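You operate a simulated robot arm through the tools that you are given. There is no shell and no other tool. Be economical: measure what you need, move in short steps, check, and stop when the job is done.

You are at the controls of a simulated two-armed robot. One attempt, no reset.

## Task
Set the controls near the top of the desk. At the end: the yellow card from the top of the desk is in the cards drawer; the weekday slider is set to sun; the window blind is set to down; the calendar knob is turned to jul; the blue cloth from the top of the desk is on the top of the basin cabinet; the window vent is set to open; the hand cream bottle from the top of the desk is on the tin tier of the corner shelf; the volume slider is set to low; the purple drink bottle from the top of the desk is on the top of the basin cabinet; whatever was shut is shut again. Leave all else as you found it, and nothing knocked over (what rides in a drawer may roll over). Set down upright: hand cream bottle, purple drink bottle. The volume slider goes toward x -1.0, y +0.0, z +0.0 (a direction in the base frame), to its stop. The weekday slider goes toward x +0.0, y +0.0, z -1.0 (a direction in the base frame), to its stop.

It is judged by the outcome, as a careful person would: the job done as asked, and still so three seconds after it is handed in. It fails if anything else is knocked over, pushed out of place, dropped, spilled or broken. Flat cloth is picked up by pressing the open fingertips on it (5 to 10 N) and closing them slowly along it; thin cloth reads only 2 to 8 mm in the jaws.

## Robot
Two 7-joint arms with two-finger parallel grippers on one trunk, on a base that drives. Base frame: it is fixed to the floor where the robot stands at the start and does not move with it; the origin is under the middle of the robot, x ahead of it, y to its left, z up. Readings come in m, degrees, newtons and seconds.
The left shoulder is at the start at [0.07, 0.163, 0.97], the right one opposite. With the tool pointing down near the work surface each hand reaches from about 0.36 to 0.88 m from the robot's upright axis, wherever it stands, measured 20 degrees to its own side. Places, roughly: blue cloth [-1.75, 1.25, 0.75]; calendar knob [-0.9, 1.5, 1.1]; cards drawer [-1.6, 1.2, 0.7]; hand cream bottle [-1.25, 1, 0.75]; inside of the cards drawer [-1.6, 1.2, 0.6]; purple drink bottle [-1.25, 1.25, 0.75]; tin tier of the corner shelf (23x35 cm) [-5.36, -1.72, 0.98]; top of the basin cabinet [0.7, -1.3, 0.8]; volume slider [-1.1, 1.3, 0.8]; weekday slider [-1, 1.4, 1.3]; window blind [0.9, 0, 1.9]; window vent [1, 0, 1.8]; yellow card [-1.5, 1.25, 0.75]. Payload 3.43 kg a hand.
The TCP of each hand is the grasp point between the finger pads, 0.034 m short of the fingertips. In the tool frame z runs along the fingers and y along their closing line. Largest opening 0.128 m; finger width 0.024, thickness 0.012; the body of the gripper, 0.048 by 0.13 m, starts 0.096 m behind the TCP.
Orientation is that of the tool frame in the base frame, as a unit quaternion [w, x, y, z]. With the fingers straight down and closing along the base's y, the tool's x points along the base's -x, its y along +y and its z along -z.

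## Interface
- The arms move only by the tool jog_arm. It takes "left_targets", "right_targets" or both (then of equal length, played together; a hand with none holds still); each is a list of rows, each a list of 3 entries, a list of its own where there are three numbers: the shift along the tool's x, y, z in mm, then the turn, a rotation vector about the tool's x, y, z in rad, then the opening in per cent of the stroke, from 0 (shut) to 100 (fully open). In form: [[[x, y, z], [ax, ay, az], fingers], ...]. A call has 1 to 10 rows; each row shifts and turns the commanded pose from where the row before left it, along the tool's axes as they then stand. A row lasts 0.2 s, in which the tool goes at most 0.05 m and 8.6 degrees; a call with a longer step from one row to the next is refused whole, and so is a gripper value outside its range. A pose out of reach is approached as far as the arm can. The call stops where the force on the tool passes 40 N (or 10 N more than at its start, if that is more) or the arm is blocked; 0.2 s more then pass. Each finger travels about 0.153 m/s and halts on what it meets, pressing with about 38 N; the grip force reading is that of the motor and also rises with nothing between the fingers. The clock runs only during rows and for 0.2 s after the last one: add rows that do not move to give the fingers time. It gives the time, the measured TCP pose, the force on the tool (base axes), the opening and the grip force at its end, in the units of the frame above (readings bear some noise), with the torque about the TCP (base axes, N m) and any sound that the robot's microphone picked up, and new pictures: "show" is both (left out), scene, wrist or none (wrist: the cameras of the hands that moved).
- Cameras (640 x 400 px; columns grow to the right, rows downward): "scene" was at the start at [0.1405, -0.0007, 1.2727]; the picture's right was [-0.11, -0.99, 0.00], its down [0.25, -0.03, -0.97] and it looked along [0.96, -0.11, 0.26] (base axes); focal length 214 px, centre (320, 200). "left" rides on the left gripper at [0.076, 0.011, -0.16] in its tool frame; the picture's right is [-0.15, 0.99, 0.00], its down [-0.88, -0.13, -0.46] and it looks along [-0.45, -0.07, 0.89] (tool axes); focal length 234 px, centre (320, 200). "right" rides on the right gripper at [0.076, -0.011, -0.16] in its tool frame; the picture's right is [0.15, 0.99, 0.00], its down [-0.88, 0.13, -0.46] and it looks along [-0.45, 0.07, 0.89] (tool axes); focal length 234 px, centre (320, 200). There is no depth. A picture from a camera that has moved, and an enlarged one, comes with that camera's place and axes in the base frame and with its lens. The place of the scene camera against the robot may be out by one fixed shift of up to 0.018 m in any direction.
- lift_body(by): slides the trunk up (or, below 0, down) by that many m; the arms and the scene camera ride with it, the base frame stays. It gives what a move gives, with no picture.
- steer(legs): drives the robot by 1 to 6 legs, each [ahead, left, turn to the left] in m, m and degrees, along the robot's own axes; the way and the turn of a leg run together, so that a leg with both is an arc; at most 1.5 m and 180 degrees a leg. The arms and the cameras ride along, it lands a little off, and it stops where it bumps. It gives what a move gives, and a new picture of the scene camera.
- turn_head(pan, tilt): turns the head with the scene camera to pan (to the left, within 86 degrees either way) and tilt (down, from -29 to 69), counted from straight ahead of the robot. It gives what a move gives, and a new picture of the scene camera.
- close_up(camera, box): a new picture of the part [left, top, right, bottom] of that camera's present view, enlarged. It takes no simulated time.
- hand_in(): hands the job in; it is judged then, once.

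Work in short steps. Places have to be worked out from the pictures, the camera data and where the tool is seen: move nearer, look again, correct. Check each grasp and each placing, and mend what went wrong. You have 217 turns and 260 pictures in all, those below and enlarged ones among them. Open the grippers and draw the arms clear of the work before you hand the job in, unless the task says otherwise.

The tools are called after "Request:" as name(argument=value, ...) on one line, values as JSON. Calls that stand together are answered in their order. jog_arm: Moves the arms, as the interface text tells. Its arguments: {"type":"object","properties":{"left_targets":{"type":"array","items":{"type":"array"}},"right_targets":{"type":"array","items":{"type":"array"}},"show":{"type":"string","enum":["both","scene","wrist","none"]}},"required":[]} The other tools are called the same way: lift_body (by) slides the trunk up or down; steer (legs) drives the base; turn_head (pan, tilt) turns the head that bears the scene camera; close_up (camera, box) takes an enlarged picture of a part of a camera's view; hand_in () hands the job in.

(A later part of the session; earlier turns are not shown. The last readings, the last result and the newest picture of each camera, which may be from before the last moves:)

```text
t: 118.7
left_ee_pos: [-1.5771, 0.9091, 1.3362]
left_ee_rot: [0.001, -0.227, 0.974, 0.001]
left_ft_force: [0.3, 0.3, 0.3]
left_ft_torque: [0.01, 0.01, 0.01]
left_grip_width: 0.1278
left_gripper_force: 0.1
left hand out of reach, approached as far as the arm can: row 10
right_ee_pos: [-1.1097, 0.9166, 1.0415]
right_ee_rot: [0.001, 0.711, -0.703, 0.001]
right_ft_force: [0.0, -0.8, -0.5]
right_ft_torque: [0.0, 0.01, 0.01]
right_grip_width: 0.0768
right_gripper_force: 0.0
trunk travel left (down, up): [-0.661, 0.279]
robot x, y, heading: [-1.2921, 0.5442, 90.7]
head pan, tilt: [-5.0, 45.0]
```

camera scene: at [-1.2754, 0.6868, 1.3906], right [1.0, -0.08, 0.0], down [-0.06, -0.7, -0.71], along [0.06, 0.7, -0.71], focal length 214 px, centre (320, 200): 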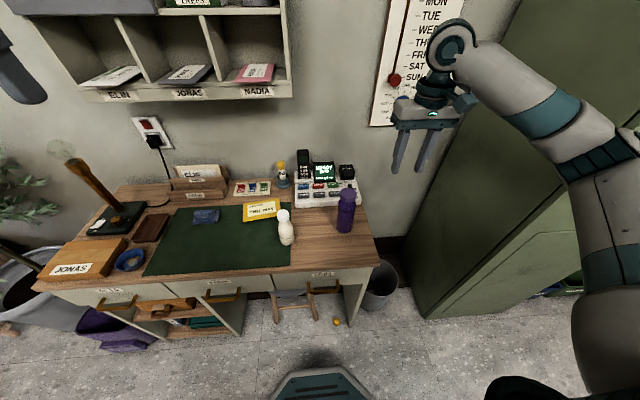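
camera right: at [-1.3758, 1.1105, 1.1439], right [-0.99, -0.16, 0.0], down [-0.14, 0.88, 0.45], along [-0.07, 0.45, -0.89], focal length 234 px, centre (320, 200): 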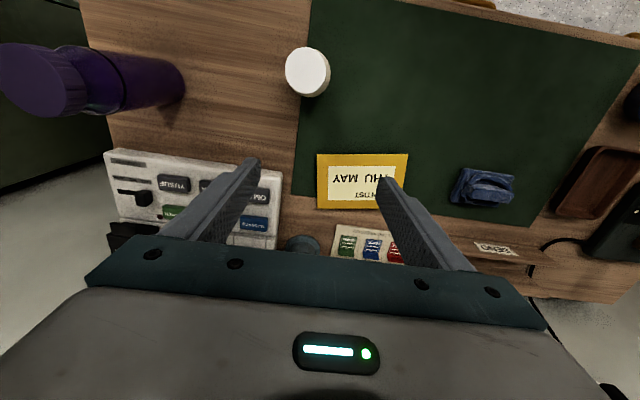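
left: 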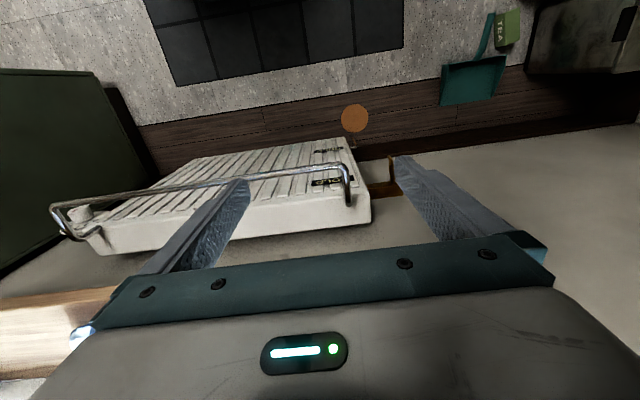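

I lower the left hand before the desk first (the cubby shelf overhangs from y≈1.33), finishing the turn.

Request:
jog_arm(left_targets=[[[0, 0, 45], [0, 0, 0], 100], [[0, 0, 45], [0, 0, 0.04], 100], [[0, 0, 45], [0, 0, 0.06], 100], [[0, 0, 45], [0, 0, 0.06], 100], [[0, 0, 45], [0, 0, 0.06], 100], [[0, 0, 45], [0, 0, 0.06], 100], [[0, 0, 40], [0, 0, 0], 100]], show="wrist")

```text
t: 120.3
left_ee_pos: [-1.5793, 0.9096, 1.0376]
left_ee_rot: [0.0, -0.09, 0.996, 0.0]
left_ft_force: [-1.0, 0.1, 0.5]
left_ft_torque: [0.0, 0.02, 0.06]
left_grip_width: 0.1279
left_gripper_force: 0.1
left hand out of reach, approached as far as the arm can: row 7
right_ee_pos: [-1.1099, 0.9177, 1.0432]
right_ee_rot: [0.0, 0.712, -0.703, 0.003]
right_ft_force: [0.5, 0.5, 0.4]
right_ft_torque: [-0.02, -0.01, 0.0]
right_grip_width: 0.0768
right_gripper_force: 0.0
trunk travel left (down, up): [-0.661, 0.279]
robot x, y, heading: [-1.2927, 0.5478, 90.3]
head pan, tilt: [-5.0, 45.0]
camera left: at [-1.6549, 0.9067, 1.1973], right [-0.03, 1.0, 0.0], down [0.89, 0.03, 0.46], along [0.46, 0.02, -0.89], focal length 234 px, centre (320, 200)
```

left: 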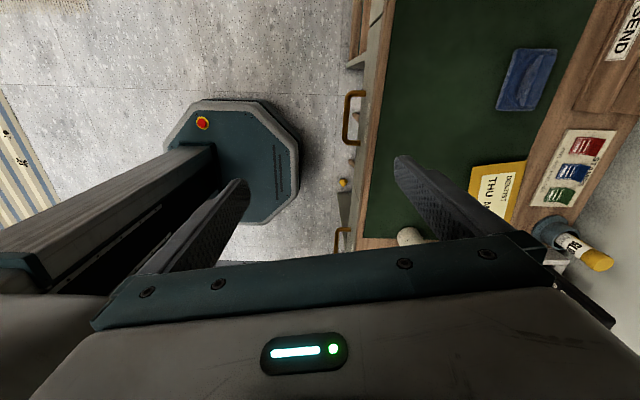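

The left hand is square to the card. I lower the trunk 0.15 for reach.

Request:
lift_body(by=-0.15)

Request:
jog_arm(left_targets=[[[0, 0, -40], [0, 0, 0], 100], [[-10, 40, 0], [0, 0, 0], 100], [[-10, 40, 0], [0, 0, 0], 100], [[-10, 40, 0], [0, 0, 0], 100], [[-10, 40, 0], [0, 0, 0], 100], [[-10, 40, 0], [0, 0, 0], 100], [[-10, 40, 0], [0, 0, 0], 100]], show="wrist")

```text
t: 122.1
left_ee_pos: [-1.578, 0.9096, 0.8885]
left_ee_rot: [0.001, -0.089, 0.996, 0.001]
left_ft_force: [-0.1, -0.3, 0.3]
left_ft_torque: [0.04, 0.02, -0.01]
left_grip_width: 0.1278
left_gripper_force: 0.2
right_ee_pos: [-1.1094, 0.9167, 0.8932]
right_ee_rot: [0.0, 0.711, -0.704, 0.001]
right_ft_force: [-0.7, 0.3, -0.4]
right_ft_torque: [-0.01, -0.02, -0.02]
right_grip_width: 0.0768
right_gripper_force: 0.0
trunk travel left (down, up): [-0.511, 0.429]
robot x, y, heading: [-1.2907, 0.5449, 90.5]
head pan, tilt: [-5.0, 45.0]
```

```text
t: 123.7
left_ee_pos: [-1.4539, 1.0288, 0.9331]
left_ee_rot: [0.0, -0.091, 0.996, 0.001]
left_ft_force: [0.6, -0.6, -0.3]
left_ft_torque: [-0.03, 0.0, 0.03]
left_grip_width: 0.1278
left_gripper_force: 0.1
left hand out of reach, approached as far as the arm can: row 2, 3, 4, 5, 6, 7
right_ee_pos: [-1.1091, 0.9176, 0.8922]
right_ee_rot: [0.003, 0.711, -0.704, 0.002]
right_ft_force: [-0.7, -0.3, -0.5]
right_ft_torque: [-0.03, -0.01, -0.02]
right_grip_width: 0.0769
right_gripper_force: 0.1
trunk travel left (down, up): [-0.511, 0.429]
robot x, y, heading: [-1.293, 0.5448, 90.4]
head pan, tilt: [-5.0, 45.0]
camera left: at [-1.5305, 1.0271, 1.0939], right [-0.04, 1.0, 0.0], down [0.89, 0.03, 0.46], along [0.46, 0.02, -0.89], focal length 234 px, centre (320, 200)
```

left: 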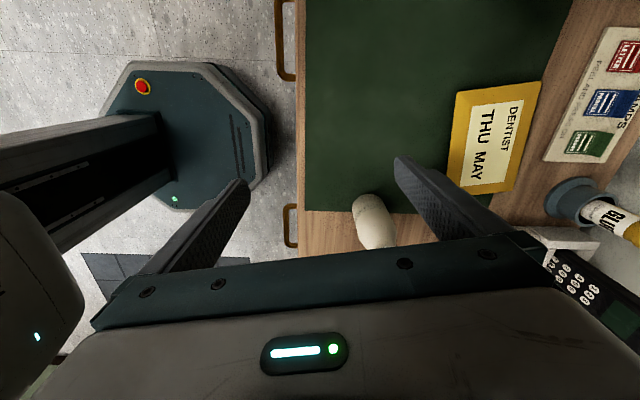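

That hand yaw is at the wrist's limit here. I'll instead approach with the base turned to heading 45° from the left part of the desk, needing just 35° of wrist yaw. Raise and unroll the left hand first.

Request:
jog_arm(left_targets=[[[0, 0, -45], [0, 0, 0], 100], [[0, 0, -45], [0, 0, -0.1], 100], [[0, 0, -20], [0, 0, -0.14], 100], [[0, 0, 0], [0, 0, -0.14], 100], [[0, 0, 0], [0, 0, -0.14], 100], [[0, 0, 0], [0, 0, -0.14], 100], [[0, 0, 0], [0, 0, -0.125], 100]], right_targets=[[[0, 0, -40], [0, 0, 0], 60], [[0, 0, -40], [0, 0, 0], 60], [[40, 0, -30], [0, 0, 0], 60], [[40, 0, 0], [0, 0, 0], 60], [[0, 0, 0], [0, 0, 0], 60], [[0, 0, 0], [0, 0, 0], 60], [[0, 0, 0], [0, 0, 0], 60]], show="none")

Request:
steer(legs=[[-0.25, 0, 0], [0, 0.6, 0], [0, 0, -45]])

```text
t: 125.3
left_ee_pos: [-1.456, 1.0301, 1.0416]
left_ee_rot: [0.0, -0.464, 0.886, -0.001]
left_ft_force: [-0.8, -0.4, 0.0]
left_ft_torque: [0.03, 0.0, -0.01]
left_grip_width: 0.1282
left_gripper_force: 0.1
right_ee_pos: [-1.1095, 0.8403, 1.0058]
right_ee_rot: [0.001, 0.711, -0.704, 0.002]
right_ft_force: [0.6, -0.1, 0.2]
right_ft_torque: [-0.03, -0.02, -0.02]
right_grip_width: 0.077
right_gripper_force: 0.1
trunk travel left (down, up): [-0.511, 0.429]
robot x, y, heading: [-1.2934, 0.5473, 90.6]
head pan, tilt: [-5.0, 45.0]
```

```text
t: 132.1
left_ee_pos: [-1.6657, 0.7587, 1.0429]
left_ee_rot: [0.0, -0.092, 0.996, -0.001]
left_ft_force: [0.1, 0.5, 0.0]
left_ft_torque: [-0.02, 0.0, 0.01]
left_grip_width: 0.1278
left_gripper_force: 0.0
right_ee_pos: [-1.5516, 0.38, 1.006]
right_ee_rot: [-0.002, -0.39, 0.921, -0.002]
right_ft_force: [0.2, 0.1, 0.5]
right_ft_torque: [-0.02, 0.02, -0.01]
right_grip_width: 0.0766
right_gripper_force: 0.1
trunk travel left (down, up): [-0.511, 0.429]
robot x, y, heading: [-1.8876, 0.3029, 45.6]
head pan, tilt: [-5.0, 45.0]
camera scene: at [-1.7811, 0.3967, 1.2406], right [0.65, -0.76, 0.0], down [-0.54, -0.46, -0.71], along [0.54, 0.46, -0.71], focal length 214 px, centre (320, 200)
```

scene: 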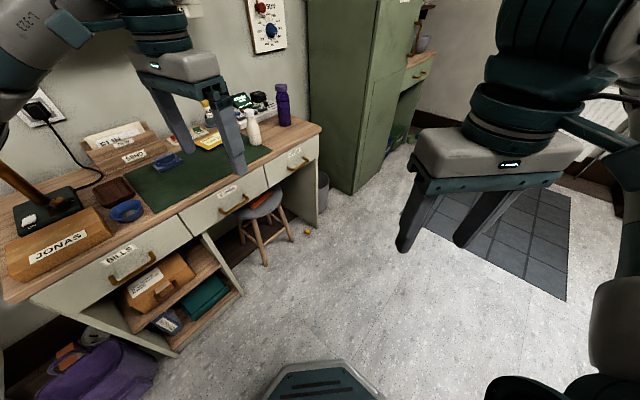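

I shift the base toward the desk by (0.03, 0.27).

Request:
steer(legs=[[0.22, 0.17, 0]])

Request:
close_up(camera="left", box=[0, 0, 640, 400])

```text
t: 134.1
left_ee_pos: [-1.6332, 1.0324, 1.0414]
left_ee_rot: [0.0, -0.09, 0.996, -0.001]
left_ft_force: [-1.0, 0.3, -1.2]
left_ft_torque: [-0.04, -0.01, 0.03]
left_grip_width: 0.1279
left_gripper_force: 0.0
right_ee_pos: [-1.5198, 0.6533, 1.0051]
right_ee_rot: [-0.003, -0.389, 0.921, -0.002]
right_ft_force: [0.1, -0.4, -0.2]
right_ft_torque: [-0.03, 0.0, -0.01]
right_grip_width: 0.0769
right_gripper_force: 0.1
trunk travel left (down, up): [-0.511, 0.429]
robot x, y, heading: [-1.856, 0.5746, 45.8]
head pan, tilt: [-5.0, 45.0]
camera scene: at [-1.749, 0.6716, 1.2405], right [0.65, -0.76, 0.0], down [-0.54, -0.46, -0.71], along [0.54, 0.46, -0.71], focal length 214 px, centre (320, 200)
```

scene: 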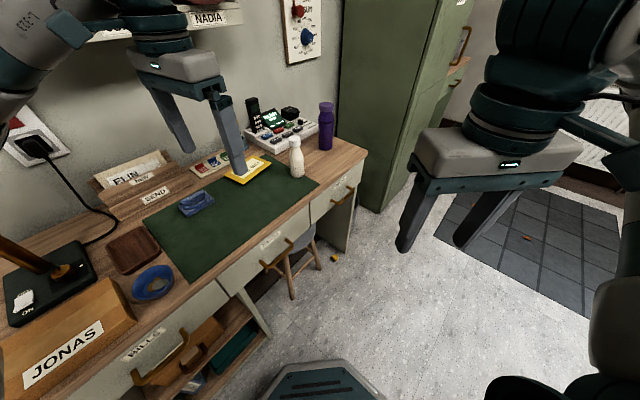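

```text
1.00 times, centred on (320, 200) of left (not enlarged: the box is as wide or as high as the picture)
camera zoom: at [-1.7096, 1.0303, 1.202], right [-0.03, 1.0, 0.0], down [0.89, 0.03, 0.46], along [0.46, 0.01, -0.89], focal length 234 px, centre (320, 200)
```

zoom: 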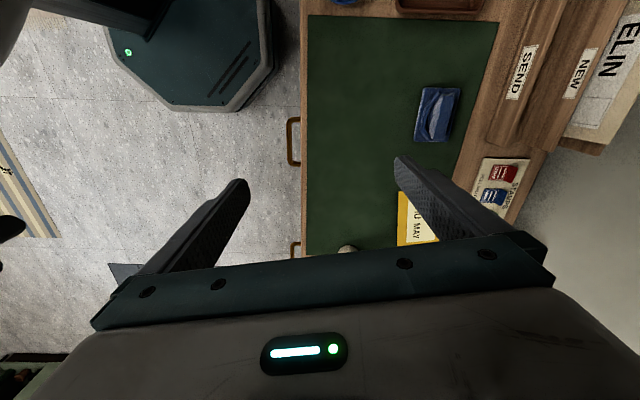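

Now move the left hand above the card at (-1.467, 1.247), z 0.93.

Request:
jog_arm(left_targets=[[[-33, 30, 18], [0, 0, 0], 100], [[-33, 30, 18], [0, 0, 0], 100], [[-33, 30, 18], [0, 0, 0], 100], [[-34, 30, 18], [0, 0, 0], 100], [[-34, 31, 18], [0, 0, 0], 100], [[-34, 31, 18], [0, 0, 0], 100]], show="wrist")

```text
t: 135.4
left_ee_pos: [-1.4846, 1.2297, 0.9444]
left_ee_rot: [0.0, -0.091, 0.996, 0.001]
left_ft_force: [-0.8, -0.3, -0.5]
left_ft_torque: [0.02, 0.0, 0.01]
left_grip_width: 0.1281
left_gripper_force: 0.1
left hand out of reach, approached as far as the arm can: row 6
right_ee_pos: [-1.5213, 0.6532, 1.0051]
right_ee_rot: [-0.001, -0.388, 0.921, -0.002]
right_ft_force: [0.6, -0.1, -0.1]
right_ft_torque: [-0.02, 0.0, 0.0]
right_grip_width: 0.0767
right_gripper_force: 0.1
trunk travel left (down, up): [-0.511, 0.429]
robot x, y, heading: [-1.8569, 0.5721, 45.5]
head pan, tilt: [-5.0, 45.0]
camera left: at [-1.5609, 1.2269, 1.1048], right [-0.03, 1.0, 0.0], down [0.89, 0.03, 0.46], along [0.46, 0.02, -0.89], focal length 234 px, centre (320, 200)
```

left: 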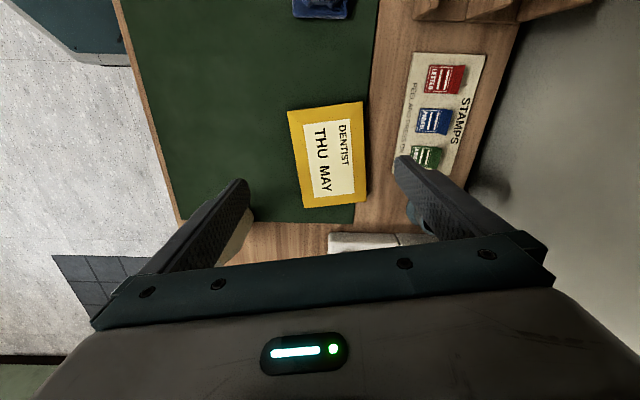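

Card confirmed at (-1.467, 1.245). I lower the trunk 0.08 and centre.

Request:
lift_body(by=-0.08)

Request:
jog_arm(left_targets=[[[-20, 14, 0], [0, 0, 0], 100], [[0, 0, 0], [0, 0, 0], 100]], show="wrist")

```text
t: 136.6
left_ee_pos: [-1.4842, 1.2295, 0.8646]
left_ee_rot: [0.001, -0.091, 0.996, 0.001]
left_ft_force: [0.3, 0.0, 0.6]
left_ft_torque: [0.01, 0.01, -0.01]
left_grip_width: 0.1282
left_gripper_force: 0.0
right_ee_pos: [-1.5204, 0.6534, 0.926]
right_ee_rot: [-0.002, -0.389, 0.921, -0.001]
right_ft_force: [0.1, 0.5, -0.3]
right_ft_torque: [0.03, -0.03, 0.03]
right_grip_width: 0.0768
right_gripper_force: 0.2
trunk travel left (down, up): [-0.431, 0.509]
robot x, y, heading: [-1.856, 0.5723, 45.3]
head pan, tilt: [-5.0, 45.0]
```

```text
t: 137.2
left_ee_pos: [-1.4845, 1.2299, 0.8646]
left_ee_rot: [0.001, -0.091, 0.996, 0.0]
left_ft_force: [-0.1, -0.2, 0.6]
left_ft_torque: [0.02, 0.01, 0.0]
left_grip_width: 0.1283
left_gripper_force: 0.0
left hand out of reach, approached as far as the arm can: row 1
right_ee_pos: [-1.519, 0.6541, 0.925]
right_ee_rot: [-0.002, -0.389, 0.921, -0.002]
right_ft_force: [1.3, 0.2, -0.1]
right_ft_torque: [-0.02, 0.0, 0.02]
right_grip_width: 0.0769
right_gripper_force: 0.1
trunk travel left (down, up): [-0.431, 0.509]
robot x, y, heading: [-1.8544, 0.5751, 45.4]
head pan, tilt: [-5.0, 45.0]
camera left: at [-1.5607, 1.227, 1.0245], right [-0.04, 1.0, 0.0], down [0.89, 0.03, 0.46], along [0.46, 0.02, -0.89], focal length 234 px, centre (320, 200)
```

left: 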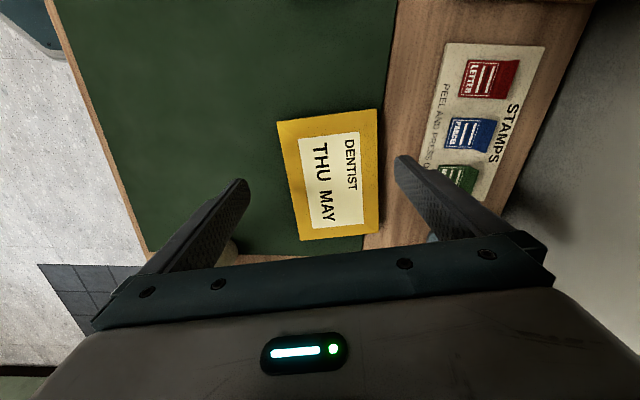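

Arm is at its limit; I creep the base ahead 0.028 m instead.

Request:
steer(legs=[[0.028, 0.0, 0]])

Request:
close_up(camera="left", box=[160, 60, 500, 272])

```text
t: 138.1
left_ee_pos: [-1.4642, 1.2492, 0.8641]
left_ee_rot: [0.001, -0.091, 0.996, -0.001]
left_ft_force: [0.2, -0.7, -0.3]
left_ft_torque: [-0.02, 0.02, 0.01]
left_grip_width: 0.1281
left_gripper_force: 0.0
right_ee_pos: [-1.4999, 0.6751, 0.9246]
right_ee_rot: [-0.002, -0.389, 0.921, -0.002]
right_ft_force: [0.8, -0.1, 0.1]
right_ft_torque: [-0.03, -0.01, -0.04]
right_grip_width: 0.0768
right_gripper_force: 0.1
trunk travel left (down, up): [-0.431, 0.509]
robot x, y, heading: [-1.8356, 0.5937, 45.6]
head pan, tilt: [-5.0, 45.0]
camera scene: at [-1.7289, 0.6915, 1.1605], right [0.65, -0.76, 0.0], down [-0.54, -0.46, -0.71], along [0.54, 0.46, -0.71], focal length 214 px, centre (320, 200)
```

scene: 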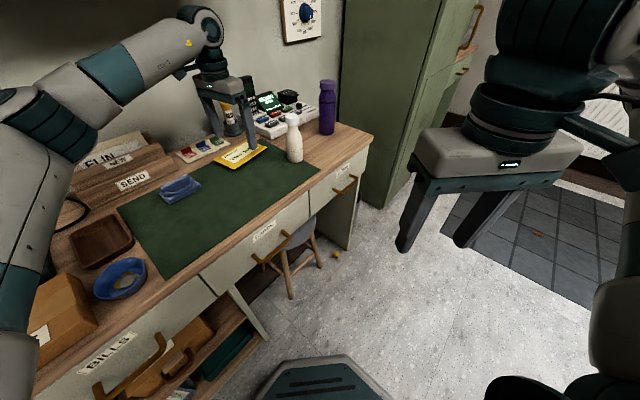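

```text
1.88 times, centred on (330, 166) of left
camera zoom: at [-1.5404, 1.2474, 1.0236], right [-0.03, 1.0, 0.0], down [0.89, 0.03, 0.46], along [0.46, 0.01, -0.89], focal length 441 px, centre (301, 264)
```

zoom: 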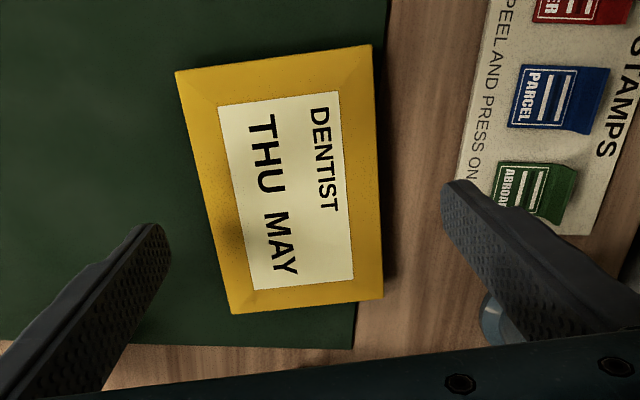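

Centre −5 mm in tool y and descend to just above the mat.

Request:
jog_arm(left_targets=[[[3, -5, 20], [0, 0, 0], 100], [[0, 0, 8], [0, 0, 0], 100], [[0, 0, 5], [0, 0, 0], 100], [[0, 0, 0], [0, 0, 0], 100]], show="none")

Request:
close_up(camera="left", box=[160, 60, 500, 272])

```text
t: 139.1
left_ee_pos: [-1.4654, 1.2448, 0.8306]
left_ee_rot: [0.0, -0.09, 0.996, 0.0]
left_ft_force: [-0.4, 0.8, 0.5]
left_ft_torque: [0.0, 0.0, 0.02]
left_grip_width: 0.1279
left_gripper_force: 0.1
right_ee_pos: [-1.5019, 0.6732, 0.9247]
right_ee_rot: [-0.002, -0.387, 0.922, -0.002]
right_ft_force: [-0.6, -0.1, 0.2]
right_ft_torque: [0.0, 0.02, -0.01]
right_grip_width: 0.0768
right_gripper_force: 0.0
trunk travel left (down, up): [-0.431, 0.509]
robot x, y, heading: [-1.8366, 0.5895, 45.2]
head pan, tilt: [-5.0, 45.0]
```

```text
1.88 times, centred on (330, 166) of left
camera zoom: at [-1.5425, 1.2411, 0.9907], right [-0.03, 1.0, 0.0], down [0.89, 0.03, 0.46], along [0.46, 0.02, -0.89], focal length 441 px, centre (301, 264)
```

zoom: 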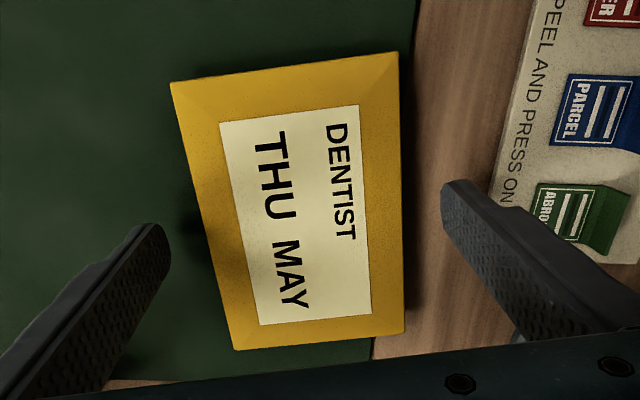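

Aligned. I descend in small steps to light contact.

Request:
jog_arm(left_targets=[[[0, 0, 3], [0, 0, 0], 100], [[0, 0, 3], [0, 0, 0], 100], [[0, 0, 2], [0, 0, 0], 100], [[0, 0, 0], [0, 0, 0], 100]], show="none")

```text
t: 140.1
left_ee_pos: [-1.467, 1.2442, 0.8236]
left_ee_rot: [-0.001, -0.091, 0.996, 0.0]
left_ft_force: [-0.4, 0.2, 0.3]
left_ft_torque: [-0.02, -0.05, 0.03]
left_grip_width: 0.1281
left_gripper_force: 0.1
right_ee_pos: [-1.5008, 0.6731, 0.9245]
right_ee_rot: [-0.002, -0.388, 0.922, -0.001]
right_ft_force: [0.3, 0.1, 0.5]
right_ft_torque: [0.02, 0.02, -0.04]
right_grip_width: 0.0767
right_gripper_force: 0.1
trunk travel left (down, up): [-0.431, 0.509]
robot x, y, heading: [-1.8396, 0.5917, 45.9]
head pan, tilt: [-5.0, 45.0]
```

Request:
jog_arm(left_targets=[[[0, 0, 3], [0, 0, 0], 100], [[0, 0, 2], [0, 0, 0], 100], [[0, 0, 2], [0, 0, 0], 100], [[0, 0, 0], [0, 0, 0], 100]], show="none")

```text
t: 141.1
left_ee_pos: [-1.4656, 1.2443, 0.8166]
left_ee_rot: [0.002, -0.091, 0.996, -0.001]
left_ft_force: [0.2, 0.7, 8.0]
left_ft_torque: [-0.49, 0.0, -0.02]
left_grip_width: 0.1278
left_gripper_force: 0.0
right_ee_pos: [-1.5019, 0.6741, 0.9244]
right_ee_rot: [-0.001, -0.387, 0.922, -0.002]
right_ft_force: [-0.4, 1.0, 0.1]
right_ft_torque: [0.0, -0.01, -0.03]
right_grip_width: 0.0768
right_gripper_force: 0.2
trunk travel left (down, up): [-0.431, 0.509]
robot x, y, heading: [-1.8375, 0.5941, 45.5]
head pan, tilt: [-5.0, 45.0]
```

Contact at tip z≈0.783 (8 N). Rise 1.5 mm and close on the card's edges.

Request:
jog_arm(left_targets=[[[0, 0, -2], [0, 0, 0], 100], [[0, 0, 0], [0, 0, 0], 85], [[0, 0, 0], [0, 0, 0], 75], [[0, 0, 0], [0, 0, 0], 70], [[0, 0, 0], [0, 0, 0], 66]], show="none")

Request:
close_up(camera="left", box=[160, 60, 500, 272])

```text
t: 142.2
left_ee_pos: [-1.4656, 1.2427, 0.8181]
left_ee_rot: [0.0, -0.09, 0.996, 0.0]
left_ft_force: [0.1, -0.4, 0.5]
left_ft_torque: [-0.02, 0.03, -0.01]
left_grip_width: 0.0939
left_gripper_force: 38.6
right_ee_pos: [-1.5012, 0.6736, 0.9261]
right_ee_rot: [-0.001, -0.388, 0.922, -0.001]
right_ft_force: [0.0, -0.7, 0.3]
right_ft_torque: [0.0, 0.01, 0.0]
right_grip_width: 0.0769
right_gripper_force: 0.0
trunk travel left (down, up): [-0.431, 0.509]
robot x, y, heading: [-1.838, 0.5959, 45.8]
head pan, tilt: [-5.0, 45.0]
```

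```text
1.88 times, centred on (330, 166) of left
camera zoom: at [-1.5428, 1.2414, 0.978], right [-0.04, 1.0, 0.0], down [0.89, 0.03, 0.46], along [0.46, 0.02, -0.89], focal length 441 px, centre (301, 264)
```

zoom: 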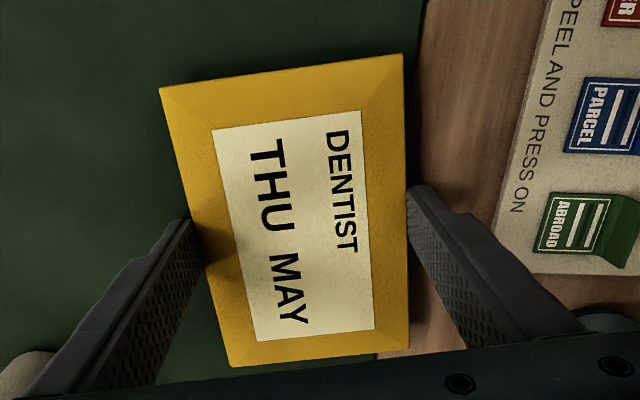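

Grip force 38 N at 94 mm: holds. Lift gently and check.

Request:
jog_arm(left_targets=[[[0, 0, -5], [0, 0, 0], 64], [[0, 0, -15], [0, 0, 0], 64], [[0, 0, -30], [0, 0, 0], 64], [[0, 0, -30], [0, 0, 0], 64], [[0, 0, -30], [0, 0, 0], 64]], show="wrist")

```text
t: 143.4
left_ee_pos: [-1.4708, 1.2423, 0.9285]
left_ee_rot: [0.001, -0.092, 0.996, 0.0]
left_ft_force: [0.3, 0.9, -0.3]
left_ft_torque: [0.0, 0.0, 0.0]
left_grip_width: 0.094
left_gripper_force: 38.4
left hand out of reach, approached as far as the arm can: row 5
right_ee_pos: [-1.5011, 0.6748, 0.9259]
right_ee_rot: [-0.002, -0.388, 0.922, -0.002]
right_ft_force: [0.5, 0.1, 0.3]
right_ft_torque: [0.02, -0.03, -0.01]
right_grip_width: 0.0768
right_gripper_force: 0.0
trunk travel left (down, up): [-0.431, 0.509]
robot x, y, heading: [-1.8381, 0.6003, 45.8]
head pan, tilt: [-5.0, 45.0]
camera left: at [-1.5483, 1.2387, 1.0898], right [-0.04, 1.0, 0.0], down [0.89, 0.03, 0.46], along [0.46, 0.02, -0.89], focal length 234 px, centre (320, 200)
```

left: 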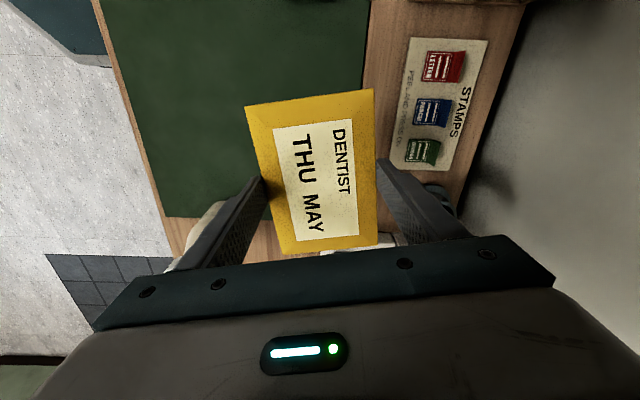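

Card is held well. I back off diagonally, turn to heading 90° and move to stand before the cards drawer.

Request:
steer(legs=[[-0.35, 0, 0], [0, 0, 44.5], [-0.2, -0.45, 0]])

Request:
turn_head(pan=0, tilt=35)

```text
t: 150.3
left_ee_pos: [-1.8281, 0.861, 0.93]
left_ee_rot: [0.001, -0.466, 0.885, 0.0]
left_ft_force: [0.9, -0.8, -0.3]
left_ft_torque: [-0.01, 0.03, -0.02]
left_grip_width: 0.0938
left_gripper_force: 38.2
right_ee_pos: [-1.4485, 0.4382, 0.926]
right_ee_rot: [0.001, 0.711, -0.703, 0.002]
right_ft_force: [1.1, 0.5, -0.3]
right_ft_torque: [0.03, 0.02, -0.02]
right_grip_width: 0.0768
right_gripper_force: 0.1
trunk travel left (down, up): [-0.431, 0.509]
robot x, y, heading: [-1.6319, 0.1466, 90.5]
head pan, tilt: [-5.0, 45.0]
camera scene: at [-1.6126, 0.2839, 1.1606], right [1.0, -0.08, 0.0], down [-0.06, -0.7, -0.71], along [0.06, 0.7, -0.71], focal length 214 px, centre (320, 200)
```

scene: 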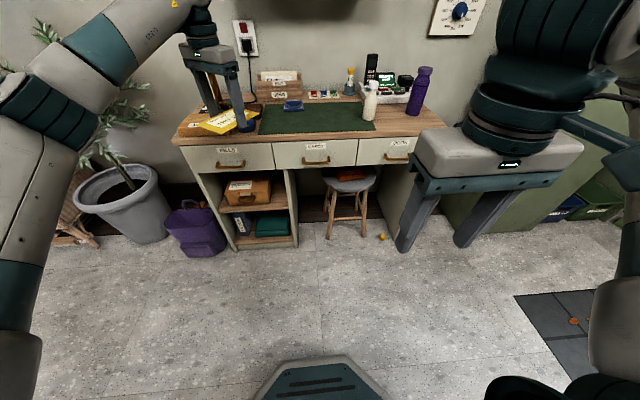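

```text
t: 151.0
left_ee_pos: [-1.8273, 0.8605, 0.9291]
left_ee_rot: [0.001, -0.465, 0.885, 0.001]
left_ft_force: [1.0, -0.5, -0.6]
left_ft_torque: [-0.02, 0.03, -0.03]
left_grip_width: 0.0937
left_gripper_force: 37.7
right_ee_pos: [-1.4475, 0.4377, 0.926]
right_ee_rot: [0.001, 0.712, -0.703, 0.003]
right_ft_force: [0.2, -0.1, -0.7]
right_ft_torque: [-0.03, 0.06, 0.01]
right_grip_width: 0.0767
right_gripper_force: 0.0
trunk travel left (down, up): [-0.431, 0.509]
robot x, y, heading: [-1.6283, 0.146, 90.6]
head pan, tilt: [0.0, 35.0]
camera scene: at [-1.6203, 0.2911, 1.1753], right [1.0, 0.01, 0.0], down [0.01, -0.57, -0.82], along [-0.01, 0.82, -0.57], focal length 214 px, centre (320, 200)
```

scene: 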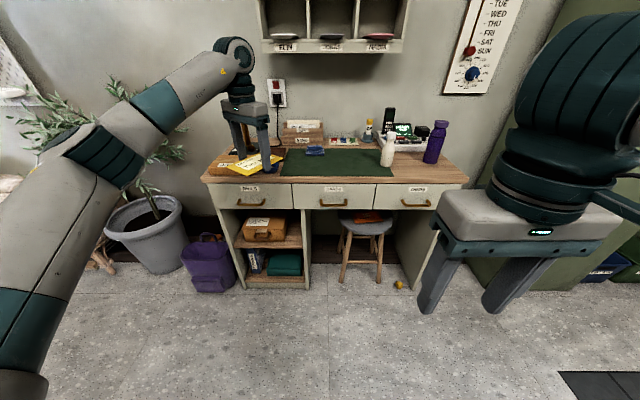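

Handle at about (-1.575, 0.96, 0.695). I bring the right hand forward and turn it to point ahead with fingers closing vertically; the left is drawn back a bit.

Request:
jog_arm(right_targets=[[[-45, 10, 0], [0, 0, 0], 40], [[-45, 10, 0], [0, 0, 0], 40], [[-45, 10, 0], [0, 0, 0], 40], [[-45, 10, 0], [0, -0.1, 0], 40], [[0, 0, 0], [0, -0.15, 0], 40], [[0, 0, 0], [0, -0.15, 0], 40], [[0, 0, 0], [0, -0.15, 0], 40], [[0, 0, 0], [0, -0.15, 0], 40], [[0, 0, 0], [0, -0.15, 0], 40], [[0, 0, 0], [0, -0.15, 0], 40]], left_targets=[[[41, -28, 0], [0, 0, 0], 64], [[41, -28, 0], [0, 0, 0], 64], [[0, 0, 0], [0, 0, 0], 64], [[0, 0, 0], [0, 0, 0], 64], [[0, 0, 0], [0, 0, 0], 64], [[0, 0, 0], [0, 0, 0], 64], [[0, 0, 0], [0, 0, 0], 64], [[0, 0, 0], [0, 0, 0], 64], [[0, 0, 0], [0, 0, 0], 64], [[0, 0, 0], [0, 0, 0], 64]], show="none")

Request:
jog_arm(right_targets=[[[0, 0, 0], [0, -0.15, 0], 40], [[0, 0, 0], [0, -0.15, 0], 40], [[0, 0, 0], [0, -0.15, 0], 40], [[0, 0, 0], [0, -0.12, 0], 40]], show="none")

Request:
jog_arm(right_targets=[[[0, 0, 0], [0, 0, -0.15], 40], [[0, 0, 0], [0, 0, -0.15], 40], [[0, 0, 0], [0, 0, -0.15], 40], [[0, 0, 0], [0, 0, -0.15], 40], [[0, 0, 0], [0, 0, -0.15], 40], [[0, 0, 0], [0, 0, -0.15], 40], [[0, 0, 0], [0, 0, -0.15], 40], [[0, 0, 0], [0, 0, -0.15], 40], [[0, 0, 0], [0, 0, -0.15], 40], [[0, 0, 0], [0, 0, -0.15], 40]], show="both")

```text
t: 153.2
left_ee_pos: [-1.829, 0.7634, 0.929]
left_ee_rot: [0.0, -0.466, 0.885, 0.0]
left_ft_force: [0.2, 0.0, -0.3]
left_ft_torque: [0.0, -0.04, 0.03]
left_grip_width: 0.0939
left_gripper_force: 38.1
right_ee_pos: [-1.5145, 0.6695, 0.9531]
right_ee_rot: [-0.336, 0.626, -0.617, -0.339]
right_ft_force: [0.2, 0.2, 0.5]
right_ft_torque: [0.02, 0.0, 0.02]
right_grip_width: 0.0511
right_gripper_force: 0.1
right hand out of reach, approached as far as the arm can: row 9, 10
trunk travel left (down, up): [-0.431, 0.509]
robot x, y, heading: [-1.6266, 0.1443, 90.7]
head pan, tilt: [0.0, 35.0]
```

```text
t: 154.2
left_ee_pos: [-1.829, 0.764, 0.9304]
left_ee_rot: [0.001, -0.465, 0.885, 0.0]
left_ft_force: [0.7, 0.4, -0.6]
left_ft_torque: [-0.01, 0.02, 0.01]
left_grip_width: 0.0938
left_gripper_force: 37.8
right_ee_pos: [-1.5446, 0.7243, 0.9718]
right_ee_rot: [-0.496, 0.505, -0.498, -0.501]
right_ft_force: [0.5, 0.1, 0.0]
right_ft_torque: [0.02, 0.01, 0.01]
right_grip_width: 0.0511
right_gripper_force: 0.2
right hand out of reach, approached as far as the arm can: row 1, 2, 3, 4
trunk travel left (down, up): [-0.431, 0.509]
robot x, y, heading: [-1.625, 0.1454, 90.7]
head pan, tilt: [0.0, 35.0]
```

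```text
t: 156.4
left_ee_pos: [-1.8289, 0.7638, 0.928]
left_ee_rot: [0.001, -0.465, 0.885, 0.001]
left_ft_force: [-0.1, 0.2, -0.4]
left_ft_torque: [0.01, -0.03, -0.02]
left_grip_width: 0.0935
left_gripper_force: 37.9
right_ee_pos: [-1.5432, 0.7248, 0.9706]
right_ee_rot: [-0.704, 0.709, -0.02, -0.028]
right_ft_force: [-0.3, -0.9, -0.7]
right_ft_torque: [-0.01, -0.02, 0.01]
right_grip_width: 0.0515
right_gripper_force: 0.0
trunk travel left (down, up): [-0.431, 0.509]
robot x, y, heading: [-1.6292, 0.1445, 90.5]
head pan, tilt: [0.0, 35.0]
camera scene: at [-1.6204, 0.2911, 1.1754], right [1.0, 0.01, 0.0], down [0.01, -0.57, -0.82], along [-0.01, 0.82, -0.57], focal length 214 px, centre (320, 200)
camera right: at [-1.465, 0.5667, 0.9787], right [0.08, -0.01, -1.0], down [-0.88, -0.47, -0.07], along [-0.46, 0.88, -0.04], focal length 234 px, centre (320, 200)
```

scene: 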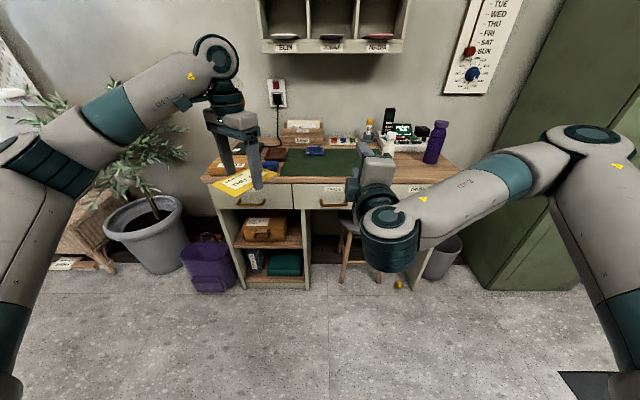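
right: 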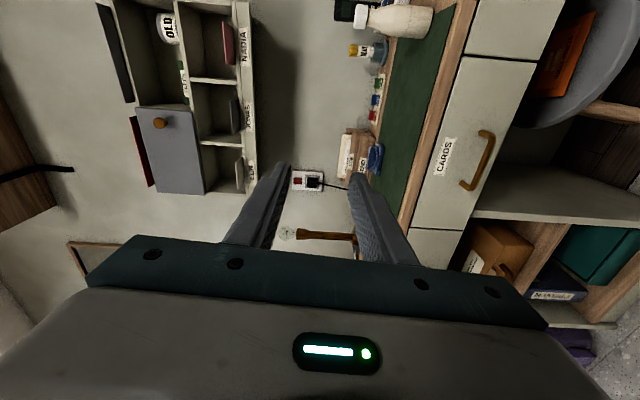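

Handle from this camera: (-1.569, 0.955, 0.692). I lower the hand to that height and advance to y≈0.85.

Request:
jog_arm(right_targets=[[[0, 40, 0], [0, 0, 0], 40], [[0, 40, 0], [0, 0, 0], 40], [[0, 40, 0], [0, 0, 0], 40], [[0, 40, 0], [0, 0, 0], 40], [[0, 40, 0], [0, 0, 0], 40], [[0, 40, 0], [0, 0, 0], 40], [[-3, 39, 0], [0, 0, 0], 40], [[0, 0, 40], [0, 0, -0.06], 40], [[0, 0, 40], [0, 0, 0], 40], [[0, 0, 40], [0, 0, 0], 40]], show="wrist")

```text
t: 158.6
left_ee_pos: [-1.8287, 0.7631, 0.9286]
left_ee_rot: [0.001, -0.466, 0.885, 0.0]
left_ft_force: [0.3, 0.4, -0.9]
left_ft_torque: [0.01, 0.0, -0.02]
left_grip_width: 0.0936
left_gripper_force: 38.2
right_ee_pos: [-1.5744, 0.8829, 0.7042]
right_ee_rot: [-0.705, 0.709, 0.001, -0.007]
right_ft_force: [0.6, 0.1, 0.0]
right_ft_torque: [0.0, 0.0, 0.01]
right_grip_width: 0.0514
right_gripper_force: 0.1
right hand out of reach, approached as far as the arm can: row 4, 5, 6, 7
trunk travel left (down, up): [-0.431, 0.509]
robot x, y, heading: [-1.6281, 0.1404, 90.5]
head pan, tilt: [0.0, 35.0]
camera right: at [-1.497, 0.7247, 0.7161], right [0.14, 0.0, -0.99], down [-0.88, -0.47, -0.12], along [-0.46, 0.88, -0.07], focal length 234 px, centre (320, 200)
```

right: 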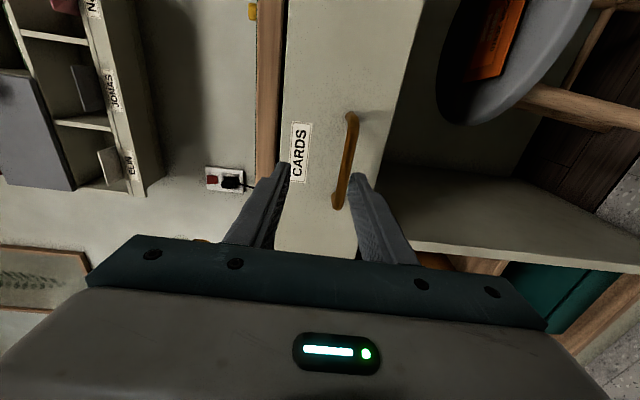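

Bar z≈0.682; lower 21 mm then advance 38 mm.

Request:
jog_arm(right_targets=[[[4, 21, 0], [0, 0, 0], 40], [[0, 0, 20], [0, 0, 0], 40], [[0, 0, 15], [0, 0, 0], 40]], show="wrist")

```text
t: 159.4
left_ee_pos: [-1.8288, 0.7632, 0.9293]
left_ee_rot: [0.001, -0.465, 0.885, 0.0]
left_ft_force: [0.3, -0.4, -0.5]
left_ft_torque: [0.0, 0.01, 0.04]
left_grip_width: 0.0937
left_gripper_force: 38.8
right_ee_pos: [-1.5724, 0.9174, 0.6834]
right_ee_rot: [-0.704, 0.71, 0.0, -0.007]
right_ft_force: [0.3, -0.6, 0.8]
right_ft_torque: [0.0, -0.02, 0.0]
right_grip_width: 0.0511
right_gripper_force: 0.2
trunk travel left (down, up): [-0.431, 0.509]
robot x, y, heading: [-1.6274, 0.1456, 90.5]
head pan, tilt: [0.0, 35.0]
camera right: at [-1.4945, 0.7588, 0.695], right [0.14, -0.01, -0.99], down [-0.88, -0.47, -0.12], along [-0.46, 0.88, -0.07], focal length 234 px, centre (320, 200)
```

right: 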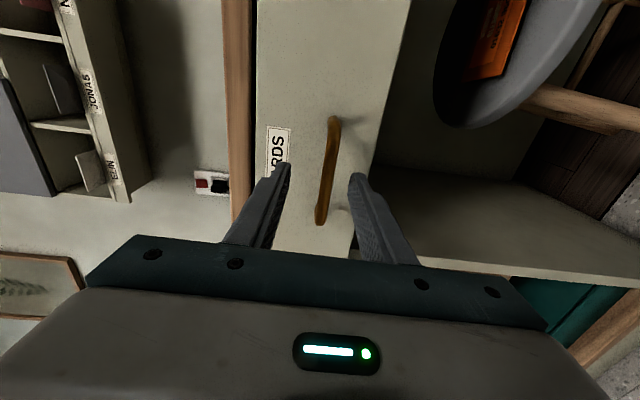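

Advance 15 mm and close.

Request:
jog_arm(right_targets=[[[0, 0, 15], [0, 0, 0], 40], [[0, 0, 0], [0, 0, 0], 20], [[0, 0, 0], [0, 0, 0], 5], [[0, 0, 0], [0, 0, 0], 0]], show="wrist")

```text
t: 160.4
left_ee_pos: [-1.8299, 0.765, 0.9283]
left_ee_rot: [0.0, -0.466, 0.885, 0.0]
left_ft_force: [0.2, 0.2, -0.1]
left_ft_torque: [0.0, 0.01, 0.01]
left_grip_width: 0.0935
left_gripper_force: 37.8
right_ee_pos: [-1.5726, 0.9325, 0.6756]
right_ee_rot: [-0.7, 0.714, 0.002, -0.008]
right_ft_force: [0.6, -6.1, -30.7]
right_ft_torque: [-0.95, -0.82, 0.28]
right_grip_width: 0.0117
right_gripper_force: 44.6
trunk travel left (down, up): [-0.431, 0.509]
robot x, y, heading: [-1.629, 0.1441, 90.4]
head pan, tilt: [0.0, 35.0]
camera right: at [-1.4945, 0.7739, 0.6896], right [0.14, -0.02, -0.99], down [-0.88, -0.47, -0.12], along [-0.46, 0.88, -0.08], focal length 234 px, centre (320, 200)
```

right: 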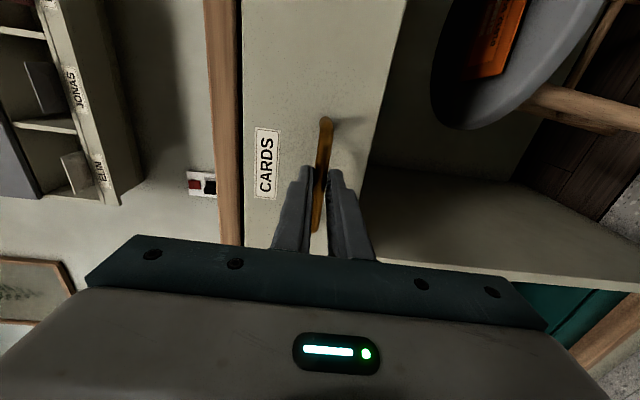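

Gripped (11.7 mm). I relieve the vertical load and pull the drawer out.

Request:
jog_arm(right_targets=[[[0, 7, 0], [0, 0, 0], 0], [[0, 0, -15], [0, 0, 0], 0], [[0, 0, -20], [0, 0, 0], 0], [[0, 0, -20], [0, 0, 0], 0], [[0, 0, -20], [0, 0, 0], 0], [[0, 0, -20], [0, 0, 0], 0], [[0, 0, -20], [0, 0, 0], 0], [[0, 0, -20], [0, 0, 0], 0]], show="scene")

```text
t: 162.2
left_ee_pos: [-1.8297, 0.7649, 0.9288]
left_ee_rot: [0.0, -0.466, 0.885, -0.001]
left_ft_force: [-0.2, 0.8, 0.1]
left_ft_torque: [0.02, 0.01, -0.01]
left_grip_width: 0.0935
left_gripper_force: 38.0
right_ee_pos: [-1.572, 0.7945, 0.6741]
right_ee_rot: [-0.703, 0.711, 0.002, -0.007]
right_ft_force: [-4.7, -1.3, -24.4]
right_ft_torque: [-0.86, -0.8, -0.04]
right_grip_width: 0.0116
right_gripper_force: 45.5
trunk travel left (down, up): [-0.431, 0.509]
robot x, y, heading: [-1.6258, 0.1459, 90.5]
head pan, tilt: [0.0, 35.0]
camera scene: at [-1.6206, 0.2931, 1.175], right [1.0, 0.01, 0.0], down [0.01, -0.58, -0.82], along [-0.01, 0.82, -0.58], focal length 214 px, centre (320, 200)
```

scene: 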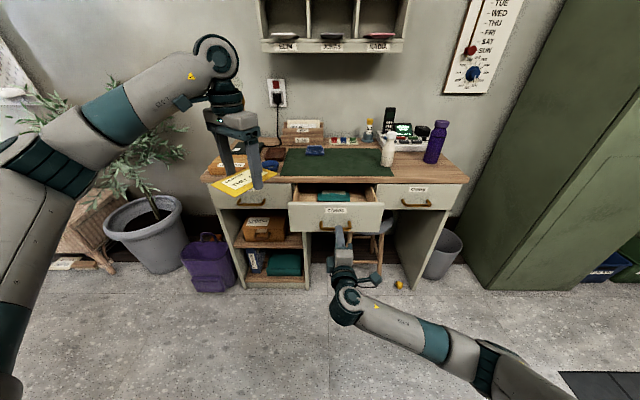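

The drawer opens; there is something inside. Pull 80 mm more.

Request:
jog_arm(right_targets=[[[0, 3, -20], [0, 0, 0], 0], [[0, 0, -20], [0, 0, 0], 0], [[0, 0, -20], [0, 0, 0], 0], [[0, 0, -20], [0, 0, 0], 0]], show="none")

Request:
close_up(camera="scene", box=[220, 130, 440, 268])

```text
t: 163.2
left_ee_pos: [-1.8297, 0.7621, 0.9295]
left_ee_rot: [0.001, -0.466, 0.885, 0.0]
left_ft_force: [-0.7, 1.1, -0.5]
left_ft_torque: [-0.01, -0.03, 0.0]
left_grip_width: 0.0936
left_gripper_force: 38.0
right_ee_pos: [-1.5723, 0.7158, 0.6756]
right_ee_rot: [-0.705, 0.709, 0.001, -0.009]
right_ft_force: [-12.6, -1.6, -6.7]
right_ft_torque: [-0.3, -0.84, 1.5]
right_grip_width: 0.0117
right_gripper_force: 44.9
trunk travel left (down, up): [-0.431, 0.509]
robot x, y, heading: [-1.6312, 0.1474, 90.5]
head pan, tilt: [0.0, 35.0]
```

```text
2.90 times, centred on (330, 199) of scene
camera zoom: at [-1.6215, 0.2911, 1.1755], right [1.0, 0.01, 0.0], down [0.01, -0.57, -0.82], along [-0.01, 0.82, -0.57], focal length 622 px, centre (291, 203)
```

zoom: 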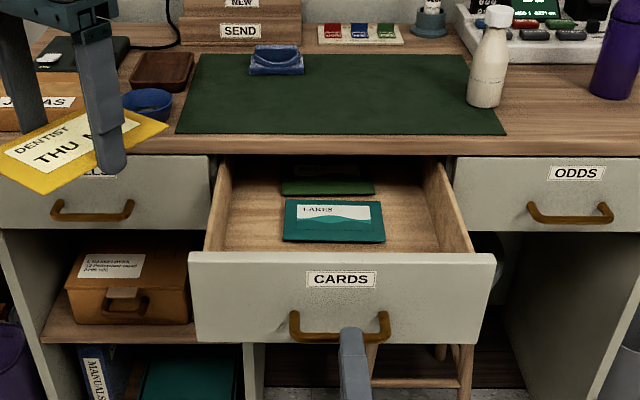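

The drawer is open ~22 cm with two green cards inside. I release the handle and move the right hand off to the right.

Request:
jog_arm(right_targets=[[[0, 0, 0], [0, 0, 0], 15], [[0, 0, 0], [0, 0, 0], 30], [[0, 0, -30], [0, 0, 0], 30], [[0, 0, -40], [0, 0, 0], 30], [[40, 0, -20], [0, 0, 0], 30], [[45, 0, 0], [0, 0, 0], 30], [[45, 0, 0], [0, 0, 0], 30], [[45, 0, 0], [0, 0, 0], 30], [[45, 0, 0], [0, 0, 0], 30]], left_targets=[[[0, 0, 0], [0, 0, 0], 64], [[0, 0, 0], [0, 0, 0], 64], [[0, 0, 0], [0, 0, 0], 64], [[0, 0, 0], [0, 0, 0], 64], [[0, 0, 0], [0, 0, -0.12], 64], [[0, 0, 0], [0, 0, -0.12], 64], [[0, 0, 0], [0, 0, -0.12], 64], [[0, 0, 0], [0, 0, -0.12], 64], [[0, 0, 0], [0, 0, -0.12], 64]], show="scene")

```text
t: 165.2
left_ee_pos: [-1.8273, 0.7606, 0.9298]
left_ee_rot: [-0.001, 0.707, -0.707, -0.001]
left_ft_force: [-0.2, 0.3, -0.1]
left_ft_torque: [0.01, -0.03, -0.02]
left_grip_width: 0.0937
left_gripper_force: 37.9
right_ee_pos: [-1.3479, 0.6278, 0.6736]
right_ee_rot: [-0.705, 0.709, 0.0, -0.008]
right_ft_force: [-0.5, 0.0, 0.2]
right_ft_torque: [0.02, 0.01, 0.04]
right_grip_width: 0.0383
right_gripper_force: 0.0
trunk travel left (down, up): [-0.431, 0.509]
robot x, y, heading: [-1.6305, 0.1443, 90.4]
head pan, tilt: [0.0, 35.0]
camera scene: at [-1.6199, 0.2908, 1.1754], right [1.0, 0.01, 0.0], down [0.0, -0.57, -0.82], along [-0.01, 0.82, -0.57], focal length 214 px, centre (320, 200)
```

scene: 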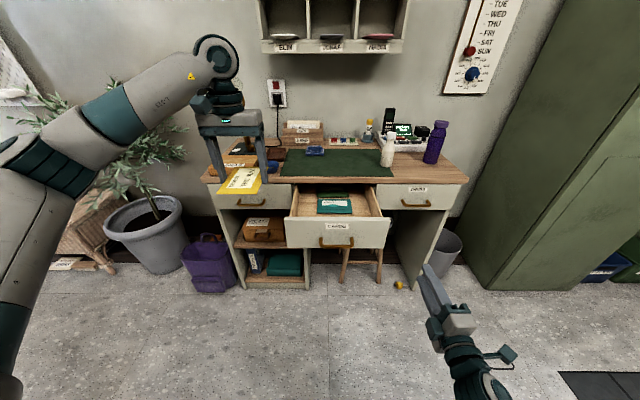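

Left hand is squared. Move it over the drawer at (-1.575, 0.87).

Request:
jog_arm(left_targets=[[[-18, -42, 0], [0, 0, 0], 64], [[-18, -42, 0], [0, 0, 0], 64], [[-18, -42, 0], [0, 0, 0], 64], [[-18, -42, 0], [0, 0, 0], 64], [[-18, -42, 0], [0, 0, 0], 64], [[-18, -42, 0], [0, 0, 0], 64]], show="both")

```text
t: 166.6
left_ee_pos: [-1.5759, 0.8685, 0.9297]
left_ee_rot: [0.0, -0.706, 0.709, 0.0]
left_ft_force: [0.0, 0.6, -0.5]
left_ft_torque: [0.0, 0.03, 0.02]
left_grip_width: 0.0935
left_gripper_force: 37.7
right_ee_pos: [-1.3474, 0.6277, 0.6731]
right_ee_rot: [-0.705, 0.709, 0.0, -0.008]
right_ft_force: [-0.4, 0.1, 0.4]
right_ft_torque: [0.02, 0.0, 0.04]
right_grip_width: 0.0383
right_gripper_force: 0.1
trunk travel left (down, up): [-0.431, 0.509]
robot x, y, heading: [-1.6276, 0.1428, 90.6]
head pan, tilt: [0.0, 35.0]
camera scene: at [-1.6181, 0.2907, 1.1754], right [1.0, 0.01, 0.0], down [0.0, -0.57, -0.82], along [-0.01, 0.82, -0.57], focal length 214 px, centre (320, 200)
camera left: at [-1.5877, 0.7915, 1.0904], right [-0.99, 0.15, 0.0], down [0.13, 0.88, 0.46], along [0.07, 0.45, -0.89], focal length 234 px, centre (320, 200)
```

scene: 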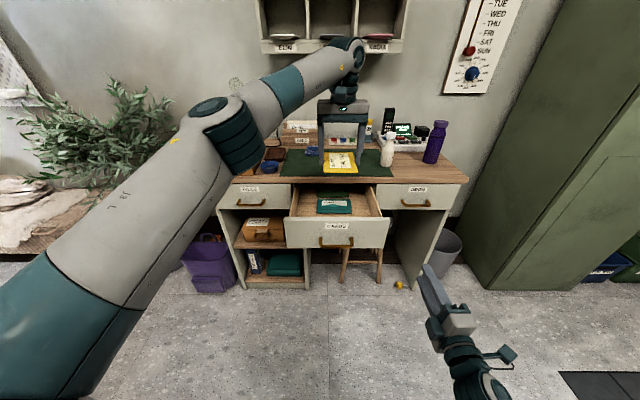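
left: 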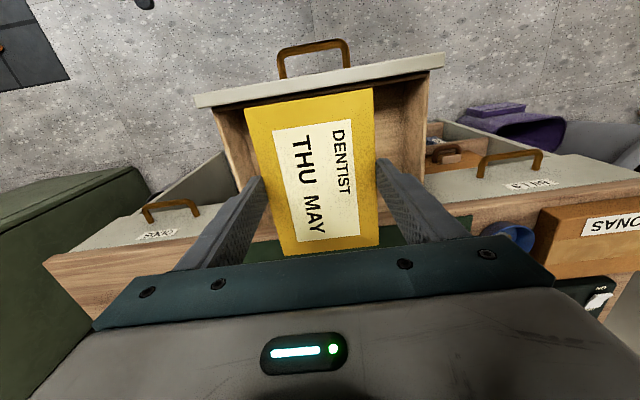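

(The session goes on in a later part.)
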